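You operate a simulated robot arm through the tools that you are given. There is no shell and no other tool. Be economical: measure what you need, move in short steps, check, and stop when the job is done.

The job below is to be done with a simulated robot arm. You get a single attempt, and the scene is never put back.

## Task
Fetch the folded blue cloth and set it on the pale blue air filter on the top of the patch table.

The check looks at the end state, three seconds after you hand in, the way a careful person would. Anything else that was tipped, shoved, dropped, spilled or broken makes it a failure. Flat cloth is picked up by pressing the open fingertips on it (5 to 10 N) and closing them slowly along it; thin cloth reads only 2 to 8 mm in the jaws.

## Robot
A 6-joint arm with a two-finger parallel gripper, fixed in place. Base frame: the origin is at the foot of the arm, x ahead of it, y to its left, z up; the work surface is at about z = 0.8. Readings come in m, rad, newtons and seconds.
With the tool pointing down near the work surface it reaches from about 0.26 to 0.68 m from the base axis. Its first joint turns from -1.152 to 1.152 rad. Payload 2.9 kg.
Tool frame: the origin (TCP) lies between the finger pads and is the grasp point; the fingertips stand 0.03 m ahead of it; z points along the fingers, y is the line along which they close. The gripper opens to 0.11 m. The fingers are 0.02 m wide and 0.01 m thick; the gripper's body (0.048 by 0.112 m) begins 0.055 m behind the TCP.
Orientation is told as [roll, pitch, yaw] about the base's x, y, z axes, in that order, counted from this pose: with the fingers straight down and closing along the base's y, the tool's x points along the base's -x, its y along +y and its z along -z.

## Interface
- The arm moves only by the tool step_arm. Its argument "targets" is a list of rows, each a list of 4 numbers: the shift along the tool's x, y, z in mm, then the turn about the tool's z in rad. In form: [[dx, dy, dz, yaw], ...]. A call has 1 to 12 rows; each row shifts and turns the commanded pose from where the row before left it, along the tool's axes as they then stand. "claw" is the finger opening in mm, from 0 to 110, set as the call begins (left out, the last holds). Each row takes 0.2 s and may step no farther than 0.05 m and 0.15 rad from the row before; otherwise, or with a gripper value out of range, the whole call is refused. A pose out of reach is approached as far as the arm can. The call stops where the force on the tool passes 40 N (or 10 N more than at its start, if that is more) or the arm is blocked; 0.2 s more then pass. Each finger travels about 0.108 m/s and halts on what it meets, pressing with about 25 N; the grip force reading is that of the motor and also rises with nothing between the fingers. The clock runs only during rows and for 0.2 s after the last one: add rows that do not move to give the fingers time. It gives the time, the measured TCP pose, the force on the tool (base axes), the opening and the grip force at its end, in the units of the frame above (readings bear some noise), and new pictures: "pictures" is both (left out), scene, wrist or none.
- Cameras (640 x 400 px; columns grow to the right, rows downward): "scene" is fixed at [0.0825, 0.4374, 1.3836]; the picture's right is [-0.72, -0.70, 0.00], its down [-0.40, 0.41, -0.82] and it looks along [0.57, -0.59, -0.57] (base axes); focal length 348 px, centre (320, 200). "wrist" rides on the gripper at [-0.036, 0, -0.057] in the tool frame; the picture's right is [0.00, -1.00, 0.00], its down [0.97, 0.00, -0.24] and it looks along [0.24, 0.00, 0.97] (tool axes); focal length 218 px, centre (320, 200). There is no depth. A picture from a camera that has moved, and an enlarged one, comes with that camera's place and axes in the base frame and with its lens.
- zoom(camera, box): a new picture of the part [left, top, right, bottom] of that camera's present view, enlarged. It takes no simulated time.
- finish_job(): hands the job in; it is judged then, once.

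Go step by step. Nothing tells you positions but the pictures and the camera data: compare them with the known pose of the tool, close in by small moves and look again before you grip or let go. The budget is 90 turns and 170 pictures, counting those below and the enlarged ones. Unless the task says otherwise, let go and move clear before handing in, and close with one line.

The tools are called after ">>>" by a JSON object that holds its "op" and its "data". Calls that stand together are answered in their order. step_arm: Moves the arm, as the interface text tells. Its arguments: {"type":"object","properties":{"targets":{"type":"array"},"claw":{"type":"number"},"pictures":{"type":"string","enum":["both","scene","wrist","none"]}},"required":["targets"]} The other tools are called the same way: zoom (camera, box) takes an enlarged picture of a part of a camera's view; finish_job () hands the job in.

At the start:

```text
t: 0.0
position: [0.4794, -0.0819, 1.0838]
tool_rot: [0.001, 0.0, 0.001]
force: [-0.9, 0.7, 0.2]
opening: 0.1098
gripper_force: 0.0
```

scene: 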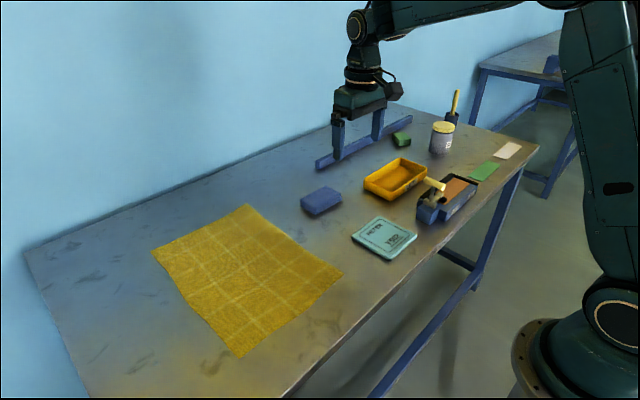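
wrist: 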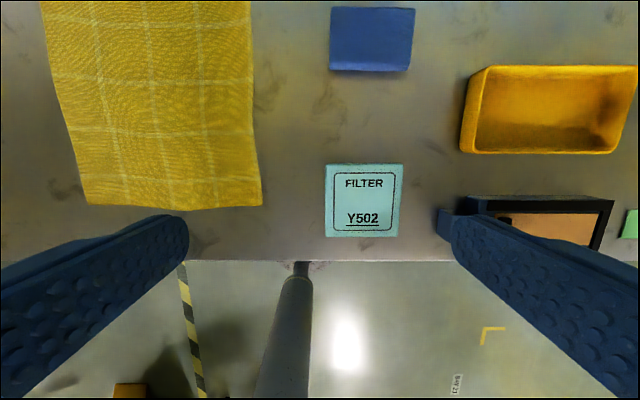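

The folded blue cloth lies at about (0.65, -0.15), and the pale filter at about (0.436, -0.149), straight toward the base from it. I'll zoom in on both to judge their thickness and the folds.

>>> {"op": "zoom", "data": {"camera": "scene", "box": [280, 160, 440, 270]}}

>>> {"op": "zoom", "data": {"camera": "wrist", "box": [300, 0, 460, 100]}}

```text
3.64 times, centred on (360, 215) of scene
camera zoom: at [0.0825, 0.4374, 1.3836], right [-0.72, -0.7, 0.0], down [-0.4, 0.41, -0.82], along [0.57, -0.59, -0.57], focal length 1265 px, centre (174, 146)
```

zoom: 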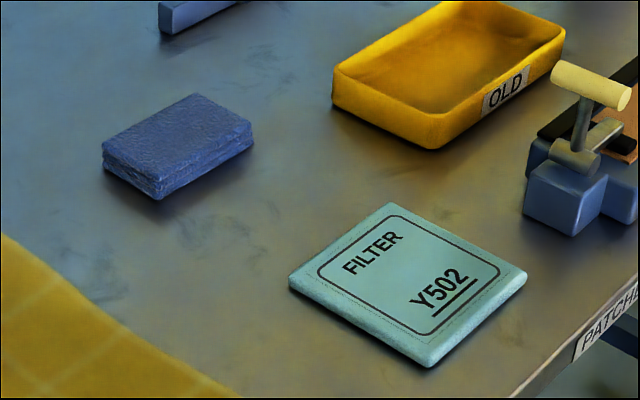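

```text
4.00 times, centred on (380, 50) of wrist
camera zoom: at [0.5138, -0.0827, 1.1427], right [0.0, -1.0, 0.0], down [-0.97, 0.0, 0.24], along [-0.24, 0.0, -0.97], focal length 873 px, centre (80, 800)
```

zoom: 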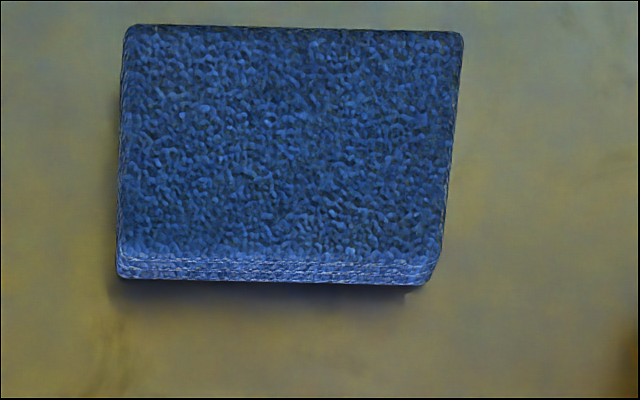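

The cloth is a block about 0.105 by 0.07 m and some 20 mm thick, so I'll grip it across the short side (base x). I'll move above it first, then turn 90°.

>>> {"op": "step_arm", "data": {"targets": [[-33, -13.6, 22, 0], [-33, -13.6, 22, 0], [-33, -13.6, 22, 0], [-33, -13.6, 22, 0], [-33, -13.6, 22, 0], [0, 0, 0, 0]], "claw": 110, "pictures": "none"}}

>>> {"op": "step_arm", "data": {"targets": [[0, 0, 0, 0.1428], [0, 0, 0, 0.1428], [0, 0, 0, 0.1428], [0, 0, 0, 0.1428], [0, 0, 0, 0.1428], [0, 0, 0, 0.1428], [0, 0, 0, 0.1428], [0, 0, 0, 0.1428], [0, 0, 0, 0.1428], [0, 0, 0, 0.1428], [0, 0, 0, 0.1428], [0, 0, 0, 0]]}}

```text
t: 1.4
position: [0.645, -0.1513, 0.9733]
tool_rot: [0.0, 0.001, 0.0]
force: [0.2, 0.1, -0.2]
opening: 0.1099
gripper_force: 0.0
```

```text
t: 4.0
position: [0.645, -0.1509, 0.9742]
tool_rot: [-0.002, 0.001, -1.574]
force: [-0.4, 0.1, 0.9]
opening: 0.11
gripper_force: 0.1
camera wrist: at [0.6426, -0.1866, 1.0327], right [-1.0, 0.0, 0.0], down [0.0, 0.97, 0.24], along [0.0, 0.24, -0.97], focal length 218 px, centre (320, 200)
```

scene: 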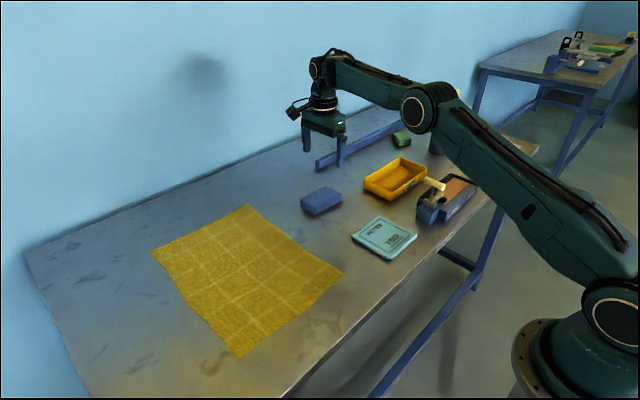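
wrist: 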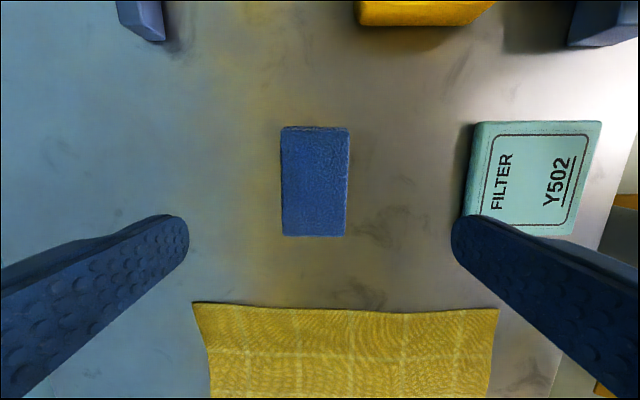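

The turn is done. The cloth is centred near (0.6475, -0.153) and is about 65 mm across the jaws, with clear space on both sides. Next I go down to just above it.

>>> {"op": "step_arm", "data": {"targets": [[-2, 2, 30, 0], [0, 0, 30, 0], [0, 0, 30, 0], [0, 0, 20, 0], [0, 0, 0, 0]]}}

```text
t: 5.2
position: [0.6464, -0.151, 0.8648]
tool_rot: [0.0, 0.002, -1.571]
force: [0.2, 0.2, -0.3]
opening: 0.1099
gripper_force: 0.1
camera wrist: at [0.6449, -0.1877, 0.9225], right [-1.0, 0.0, 0.0], down [0.0, 0.97, 0.24], along [0.0, 0.24, -0.97], focal length 218 px, centre (320, 200)
```

scene: 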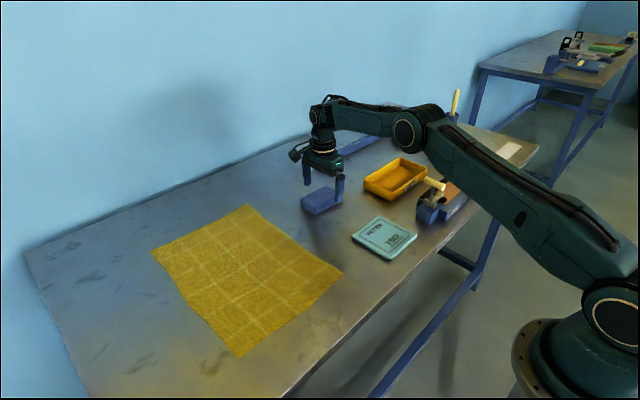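
wrist: 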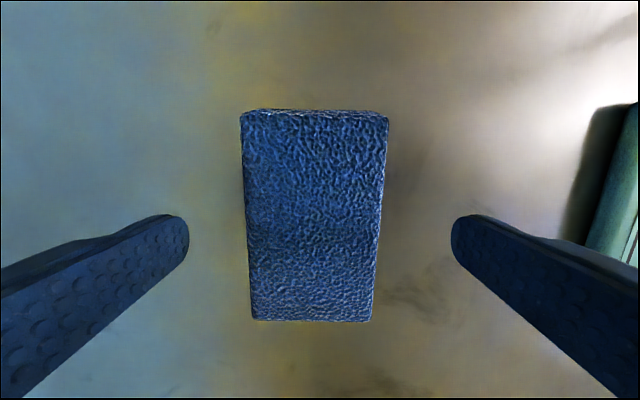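

The cloth is centred between the fingers. I'll lower the tips beside it to about 6 mm above the surface and then close.

>>> {"op": "step_arm", "data": {"targets": [[0, 0, 15, 0], [0, 0, 9, 0], [0, 0, 4, 0], [0, 0, 0, 0]], "pictures": "none"}}

>>> {"op": "zoom", "data": {"camera": "scene", "box": [280, 140, 380, 230]}}

```text
t: 6.2
position: [0.6458, -0.1521, 0.8371]
tool_rot: [0.0, 0.0, -1.57]
force: [-0.3, 0.6, 0.0]
opening: 0.1099
gripper_force: 0.1
```

```text
4.44 times, centred on (330, 185) of scene
camera zoom: at [0.0825, 0.4374, 1.3836], right [-0.72, -0.7, 0.0], down [-0.4, 0.41, -0.82], along [0.57, -0.59, -0.57], focal length 1546 px, centre (276, 267)
```

zoom: 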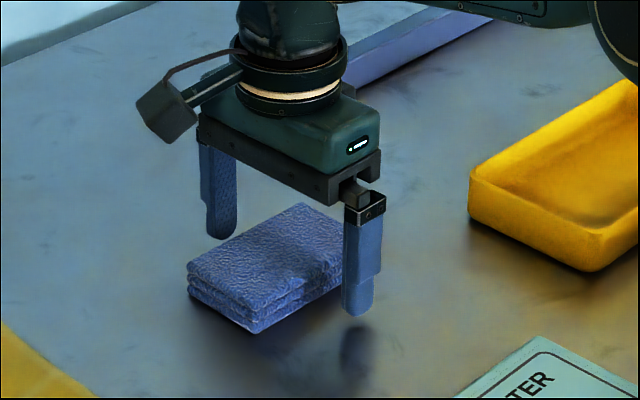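

The tips still look several mm above the table. I'll go down another 5 mm to grip all the layers, then close slowly.

>>> {"op": "step_arm", "data": {"targets": [[0, 0, 2, 0], [0, 0, 2, 0], [0, 0, 1, 0], [0, 0, 0, 0]], "pictures": "none"}}

>>> {"op": "step_arm", "data": {"targets": [[0, 0, 0, 0], [0, 0, 0, 0]], "claw": 64}}

```text
t: 7.2
position: [0.6471, -0.1528, 0.8322]
tool_rot: [0.0, -0.001, -1.572]
force: [-0.1, -0.8, 0.9]
opening: 0.1099
gripper_force: 0.1
```

```text
t: 7.8
position: [0.6474, -0.1527, 0.832]
tool_rot: [-0.002, -0.001, -1.57]
force: [0.3, 0.5, 0.0]
opening: 0.0647
gripper_force: 1.1
camera wrist: at [0.645, -0.1888, 0.8895], right [-1.0, 0.0, 0.0], down [0.0, 0.97, 0.24], along [0.0, 0.24, -0.97], focal length 218 px, centre (320, 200)
```

scene: 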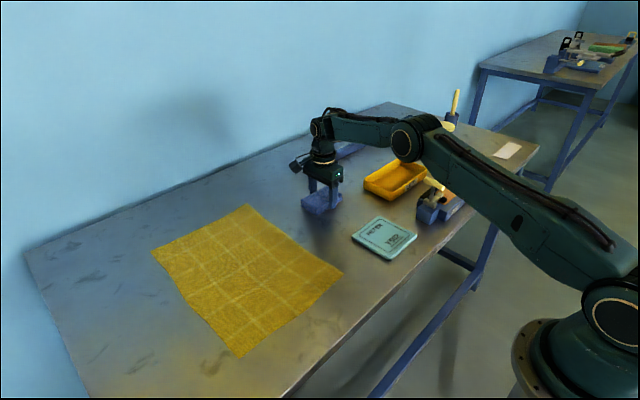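
wrist: 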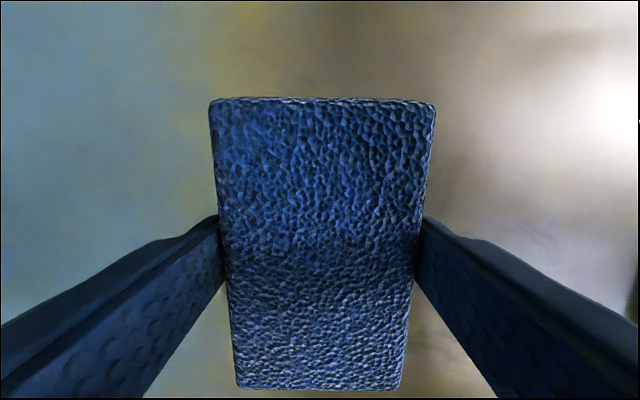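

The fingers are just touching both sides. I'll close a little further to get a firm hold.

>>> {"op": "step_arm", "data": {"targets": [[0, 0, 0, 0], [0, 0, 0, 0]], "claw": 54, "pictures": "none"}}

>>> {"op": "step_arm", "data": {"targets": [[0, 0, -10, 0], [0, 0, -20, 0], [0, 0, -20, 0], [0, 0, 0, 0]]}}

```text
t: 8.4
position: [0.6469, -0.1511, 0.8308]
tool_rot: [0.0, -0.001, -1.57]
force: [0.3, -0.2, 1.3]
opening: 0.0641
gripper_force: 25.2
```

```text
t: 9.4
position: [0.6471, -0.152, 0.8817]
tool_rot: [-0.001, -0.001, -1.57]
force: [0.4, -0.1, 0.2]
opening: 0.064
gripper_force: 25.8
camera wrist: at [0.6454, -0.1886, 0.9397], right [-1.0, 0.0, 0.0], down [0.0, 0.97, 0.24], along [0.0, 0.24, -0.97], focal length 218 px, centre (320, 200)
```

scene: 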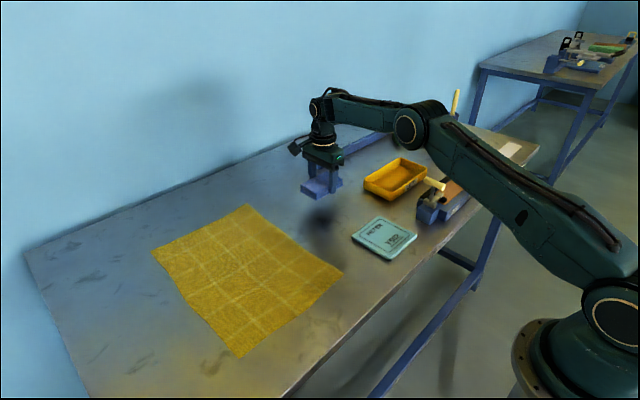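
wrist: 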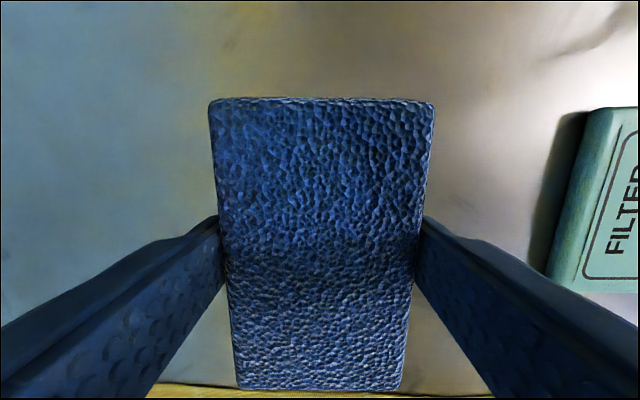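

The cloth is held and lifted. I'll raise it a bit more, carry it at height toward the filter, and check the clearance to the vise handle.

>>> {"op": "step_arm", "data": {"targets": [[0, 0, -40, 0], [0, 0, -40, 0], [0, -36, 0, 0], [0, -36, 0, 0], [0, -36, 0, 0], [0, -36, 0, 0], [0, 0, 0, 0]]}}

>>> {"op": "zoom", "data": {"camera": "scene", "box": [300, 140, 500, 265]}}

```text
t: 11.0
position: [0.5038, -0.1526, 0.9616]
tool_rot: [0.0, 0.0, -1.57]
force: [0.5, -0.6, -0.1]
opening: 0.0639
gripper_force: 25.1
camera wrist: at [0.5004, -0.1892, 1.0191], right [-1.0, 0.0, 0.0], down [0.0, 0.97, 0.24], along [0.0, 0.24, -0.97], focal length 218 px, centre (320, 200)
```

scene: 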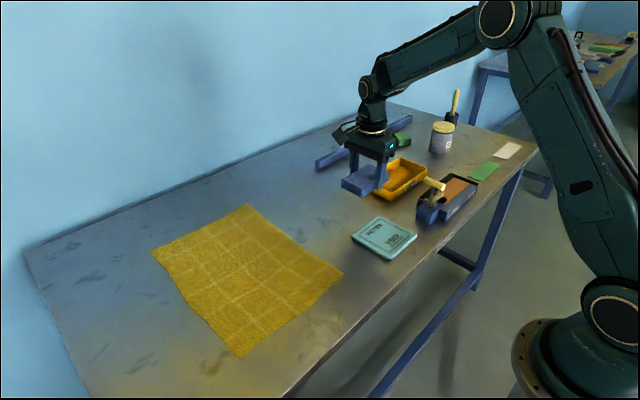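
wrist: 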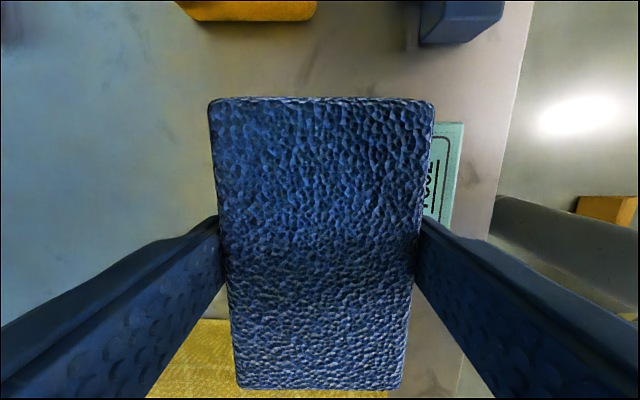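

```text
3.20 times, centred on (400, 202) of scene
camera zoom: at [0.0825, 0.4374, 1.3836], right [-0.72, -0.7, 0.0], down [-0.4, 0.41, -0.82], along [0.57, -0.59, -0.57], focal length 1113 px, centre (64, 192)
```

zoom: 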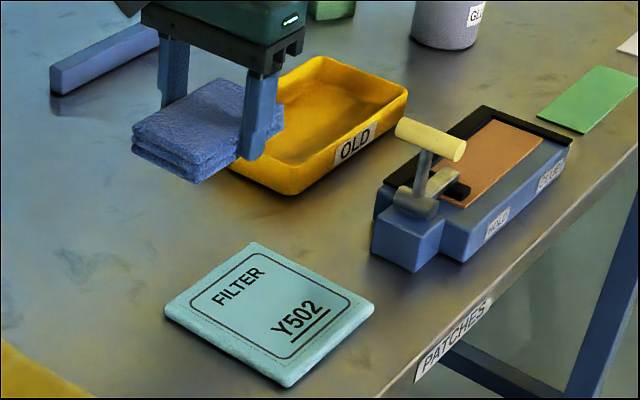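

The filter spans x 0.373 to 0.496 and y -0.209 to -0.096, so its centre is about (0.434, -0.152). The cloth sits about 5 mm toward +y of the TCP, so I aim the TCP at (0.434, -0.157). The vise handle is clear.

>>> {"op": "step_arm", "data": {"targets": [[-5, -35, 0, 0], [0, -35, 0, 0], [0, 0, 30, 0], [0, 0, 30, 0], [0, 0, 10, 0], [0, 0, 0, 0]]}}

>>> {"op": "zoom", "data": {"camera": "scene", "box": [320, 160, 480, 270]}}

```text
t: 12.4
position: [0.4329, -0.1569, 0.8924]
tool_rot: [-0.001, -0.001, -1.571]
force: [0.0, 0.0, -1.7]
opening: 0.0641
gripper_force: 24.9
camera wrist: at [0.431, -0.1936, 0.9496], right [-1.0, 0.0, 0.0], down [0.0, 0.97, 0.24], along [0.0, 0.24, -0.97], focal length 218 px, centre (320, 200)
```

scene: 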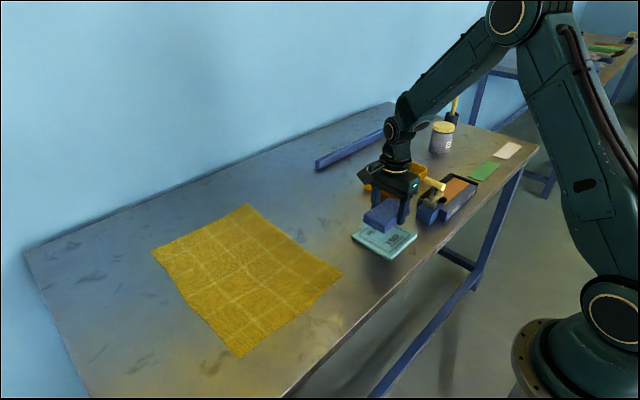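
wrist: 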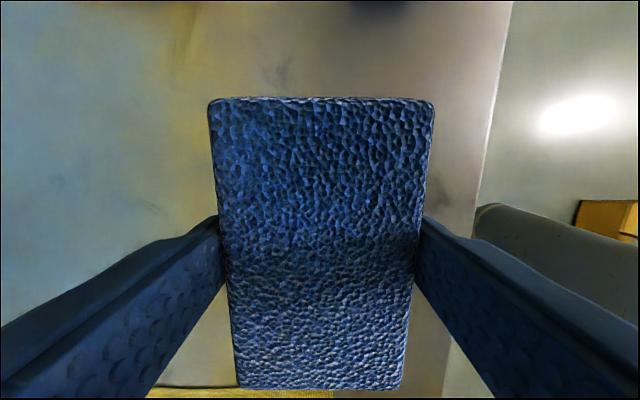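

```text
3.64 times, centred on (400, 215) of scene
camera zoom: at [0.0825, 0.4374, 1.3836], right [-0.72, -0.7, 0.0], down [-0.4, 0.41, -0.82], along [0.57, -0.59, -0.57], focal length 1265 px, centre (29, 146)
```

zoom: 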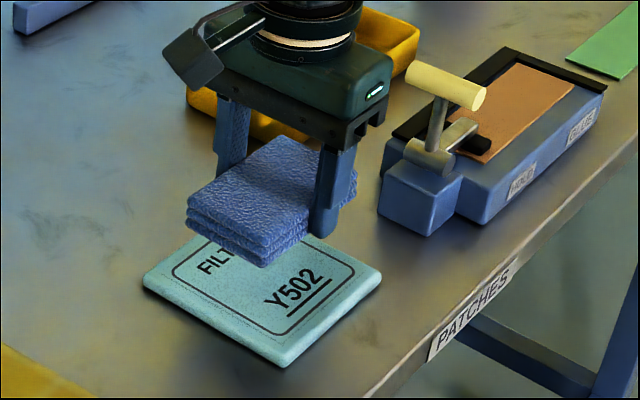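

It is well aligned over the filter. I'll lower in small steps and watch the force.

>>> {"op": "step_arm", "data": {"targets": [[0, -3, 10, 0], [0, 0, 10, 0], [0, 0, 8, 0], [0, 0, 4, 0], [0, 0, 0, 0]], "pictures": "none"}}

>>> {"op": "zoom", "data": {"camera": "scene", "box": [340, 190, 440, 265]}}

```text
t: 13.6
position: [0.4297, -0.1576, 0.8598]
tool_rot: [-0.001, -0.001, -1.57]
force: [-0.1, -0.3, -0.8]
opening: 0.0638
gripper_force: 25.2
```

```text
5.33 times, centred on (390, 228) of scene
camera zoom: at [0.0825, 0.4374, 1.3836], right [-0.72, -0.7, 0.0], down [-0.4, 0.41, -0.82], along [0.57, -0.59, -0.57], focal length 1856 px, centre (-53, 53)
```

zoom: 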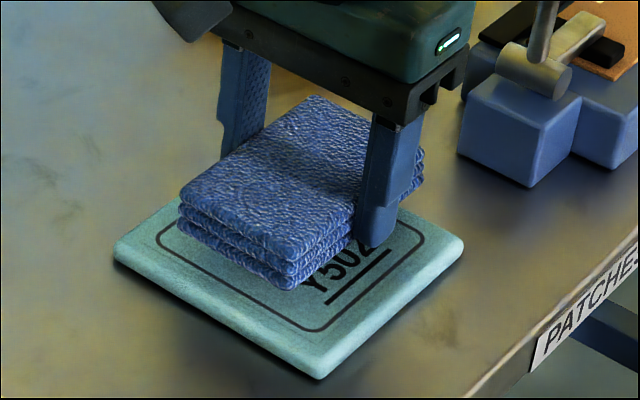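

It is still some mm above the filter, so I continue in 2 mm steps.

>>> {"op": "step_arm", "data": {"targets": [[0, 0, 2, 0], [0, 0, 2, 0], [0, 0, 2, 0], [0, 0, 0, 0]], "pictures": "none"}}

>>> {"op": "zoom", "data": {"camera": "scene", "box": [340, 190, 440, 265]}}

```text
t: 14.6
position: [0.4297, -0.1581, 0.8533]
tool_rot: [0.0, -0.001, -1.572]
force: [0.4, 0.6, 0.2]
opening: 0.0639
gripper_force: 24.6
```

```text
5.33 times, centred on (390, 228) of scene
camera zoom: at [0.0825, 0.4374, 1.3836], right [-0.72, -0.7, 0.0], down [-0.4, 0.41, -0.82], along [0.57, -0.59, -0.57], focal length 1856 px, centre (-53, 53)
```

zoom: 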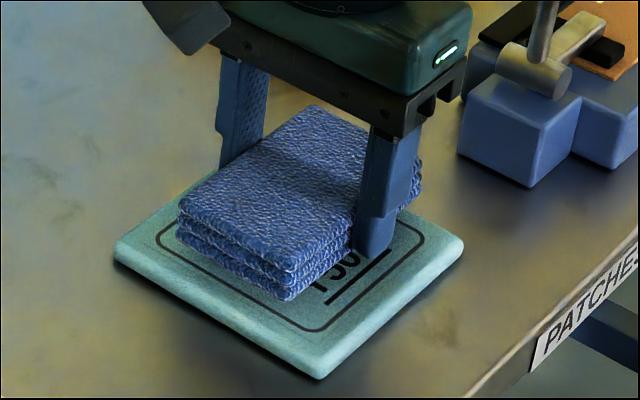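

The cloth is still hovering and sits slightly toward -y on the filter. I'll shift +9 mm in y and -2 mm in x, then go down further.

>>> {"op": "step_arm", "data": {"targets": [[5, -2, 0, 0], [4, 0, 0, 0], [0, 0, 2, 0], [0, 0, 1, 0], [0, 0, 0, 0]], "pictures": "none"}}

>>> {"op": "zoom", "data": {"camera": "scene", "box": [340, 190, 440, 265]}}

```text
t: 15.8
position: [0.4277, -0.1479, 0.8516]
tool_rot: [0.001, -0.001, -1.571]
force: [-0.5, -0.4, -0.2]
opening: 0.0644
gripper_force: 24.9
```

```text
5.33 times, centred on (390, 228) of scene
camera zoom: at [0.0825, 0.4374, 1.3836], right [-0.72, -0.7, 0.0], down [-0.4, 0.41, -0.82], along [0.57, -0.59, -0.57], focal length 1856 px, centre (-53, 53)
```

zoom: 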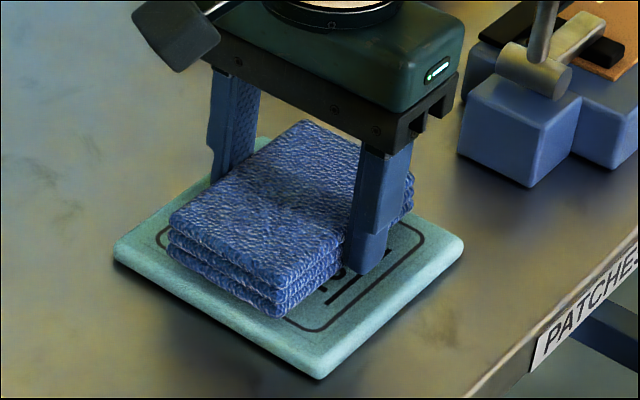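

It is now centred. I continue down until the filter takes the weight.

>>> {"op": "step_arm", "data": {"targets": [[0, 0, 1, 0], [0, 0, 1, 0], [0, 0, 1, 0], [0, 0, 0, 0]], "pictures": "none"}}

>>> {"op": "zoom", "data": {"camera": "scene", "box": [340, 190, 440, 265]}}

```text
t: 16.8
position: [0.4282, -0.1481, 0.8476]
tool_rot: [0.001, -0.002, -1.571]
force: [-0.5, -0.6, -1.1]
opening: 0.064
gripper_force: 24.9
```

```text
5.33 times, centred on (390, 228) of scene
camera zoom: at [0.0825, 0.4374, 1.3836], right [-0.72, -0.7, 0.0], down [-0.4, 0.41, -0.82], along [0.57, -0.59, -0.57], focal length 1856 px, centre (-53, 53)
```

zoom: 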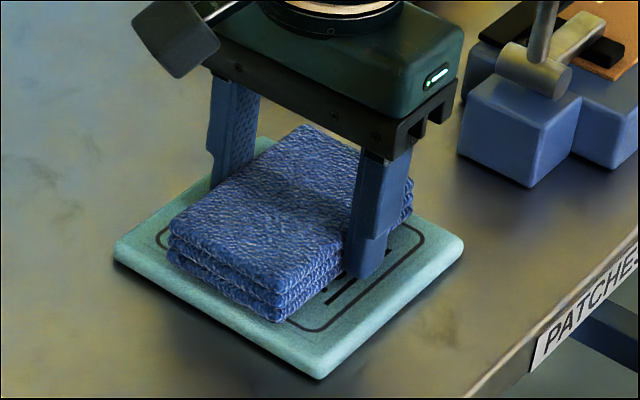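

>>> {"op": "step_arm", "data": {"targets": [[0, 0, 1, 0], [0, 0, 1, 0], [0, 0, 0, 0]], "pictures": "none"}}

>>> {"op": "zoom", "data": {"camera": "scene", "box": [340, 190, 440, 265]}}

```text
t: 17.6
position: [0.4282, -0.1484, 0.8462]
tool_rot: [-0.001, 0.0, -1.572]
force: [0.0, -0.3, -0.4]
opening: 0.0641
gripper_force: 25.0
```

```text
5.33 times, centred on (390, 228) of scene
camera zoom: at [0.0825, 0.4374, 1.3836], right [-0.72, -0.7, 0.0], down [-0.4, 0.41, -0.82], along [0.57, -0.59, -0.57], focal length 1856 px, centre (-53, 53)
```

zoom: 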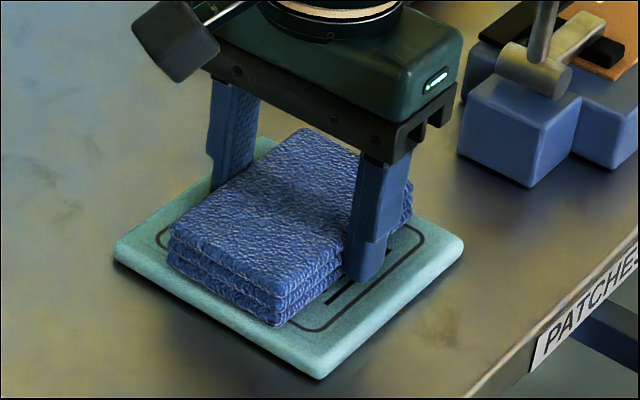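

The picture shows it very near contact and no force yet, so I keep going in 1 mm steps.

>>> {"op": "step_arm", "data": {"targets": [[0, 0, 1, 0], [0, 0, 1, 0], [0, 0, 0, 0]], "pictures": "none"}}

```text
t: 18.4
position: [0.4284, -0.1482, 0.8423]
tool_rot: [0.0, 0.0, -1.57]
force: [0.1, -0.7, 0.0]
opening: 0.0642
gripper_force: 24.9
```

>>> {"op": "step_arm", "data": {"targets": [[0, 0, 1, 0], [0, 0, 1, 0], [0, 0, 0, 0]], "pictures": "none"}}

>>> {"op": "zoom", "data": {"camera": "scene", "box": [340, 190, 440, 265]}}

```text
t: 19.2
position: [0.4273, -0.1487, 0.8424]
tool_rot: [0.004, -0.002, -1.571]
force: [-3.7, 0.8, 28.7]
opening: 0.064
gripper_force: 24.6
```

```text
5.33 times, centred on (390, 228) of scene
camera zoom: at [0.0821, 0.4376, 1.3836], right [-0.72, -0.7, 0.0], down [-0.4, 0.41, -0.82], along [0.57, -0.59, -0.57], focal length 1856 px, centre (-53, 53)
```

zoom: 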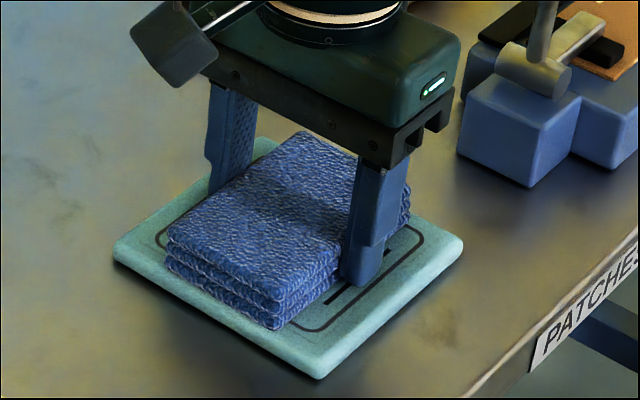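

Contact at 28 N. I'll back off about 1.5 mm to ease the pressure before opening slightly.

>>> {"op": "step_arm", "data": {"targets": [[0, 0, -1, 0], [0, 0, -0.5, 0], [0, 0, 0, 0]], "pictures": "none"}}

```text
t: 20.0
position: [0.428, -0.1482, 0.8433]
tool_rot: [0.002, 0.0, -1.571]
force: [4.1, -2.5, 13.6]
opening: 0.064
gripper_force: 25.4
```

>>> {"op": "step_arm", "data": {"targets": [[0, 0, -0.6, 0], [0, 0, 0, 0]], "pictures": "none"}}

>>> {"op": "step_arm", "data": {"targets": [[0, 0, 0, 0], [0, 0, 0, 0]], "claw": 84}}

```text
t: 20.6
position: [0.4267, -0.1482, 0.8435]
tool_rot: [-0.002, -0.001, -1.572]
force: [2.1, -1.5, 4.3]
opening: 0.0641
gripper_force: 25.2
```

```text
t: 21.2
position: [0.4272, -0.1476, 0.8443]
tool_rot: [-0.003, -0.001, -1.57]
force: [-0.4, -0.6, -0.1]
opening: 0.0843
gripper_force: 0.1
camera wrist: at [0.4254, -0.1846, 0.9015], right [-1.0, 0.0, 0.0], down [0.0, 0.97, 0.24], along [0.0, 0.24, -0.97], focal length 218 px, centre (320, 200)
```

scene: 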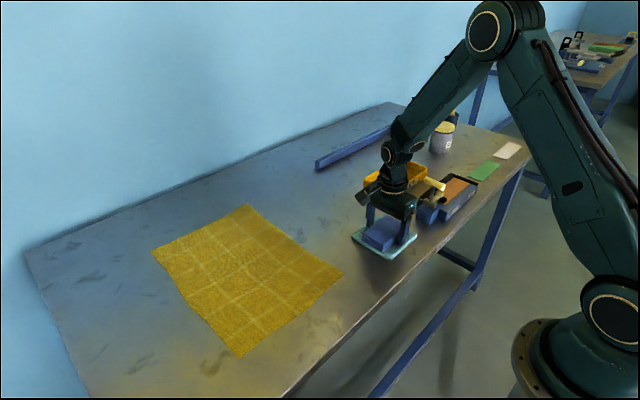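
wrist: 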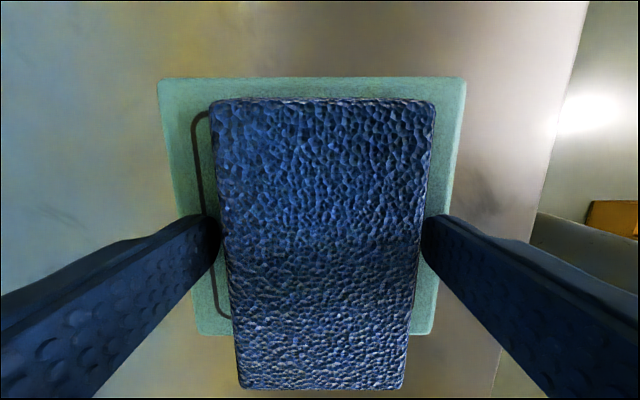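

The cloth rests centred on the filter and the fingers are free. I'll retreat straight up and check.

>>> {"op": "step_arm", "data": {"targets": [[0, 0, -5, 0], [0, 0, -15, 0], [0, 0, -30, 0], [0, 0, -40, 0], [0, 0, -40, 0], [0, 0, -40, 0], [0, 0, 0, 0]]}}

>>> {"op": "zoom", "data": {"camera": "scene", "box": [320, 160, 480, 270]}}

```text
t: 22.8
position: [0.4278, -0.1484, 1.014]
tool_rot: [-0.002, 0.001, -1.571]
force: [-0.1, -0.4, 0.2]
opening: 0.084
gripper_force: 0.1
camera wrist: at [0.4264, -0.1857, 1.0721], right [-1.0, 0.0, 0.0], down [0.0, 0.97, 0.24], along [0.0, 0.24, -0.97], focal length 218 px, centre (320, 200)
```

scene: 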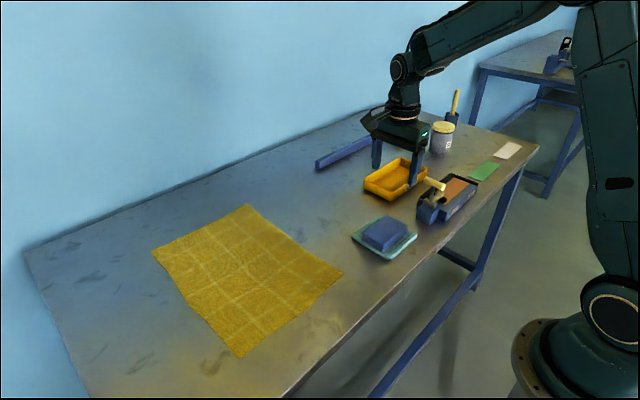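
wrist: 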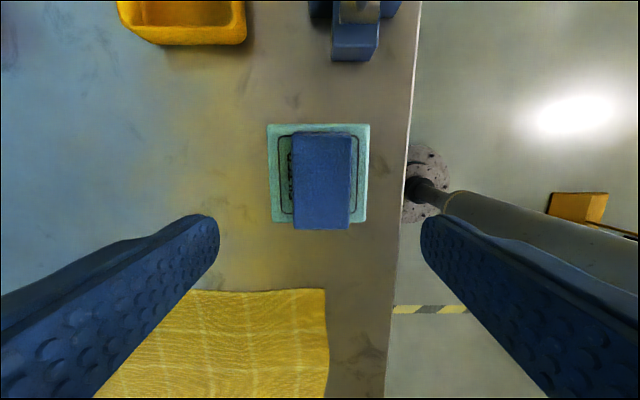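

```text
3.64 times, centred on (400, 215) of scene
camera zoom: at [0.0825, 0.4374, 1.3836], right [-0.72, -0.7, 0.0], down [-0.4, 0.41, -0.82], along [0.57, -0.59, -0.57], focal length 1265 px, centre (29, 146)
```

zoom: 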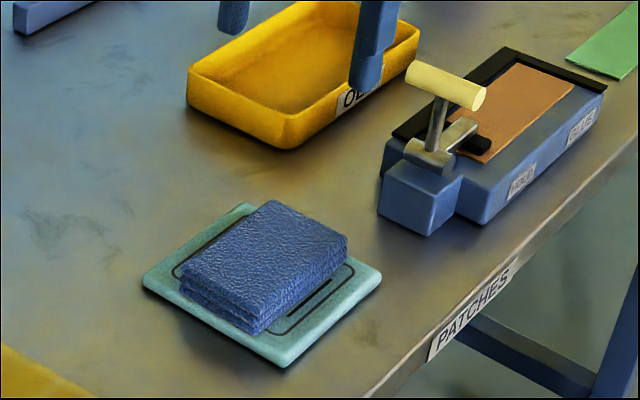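

The cloth lies flat within the filter, the filter has not moved, and everything else looks undisturbed. The gripper is clear, so I'm handing in.

>>> {"op": "finish_job", "data": {}}

```text
The job is handed in.
```

The folded blue cloth now lies flat on the pale blue air filter, the arm is clear, and nothing else on the table looks disturbed.
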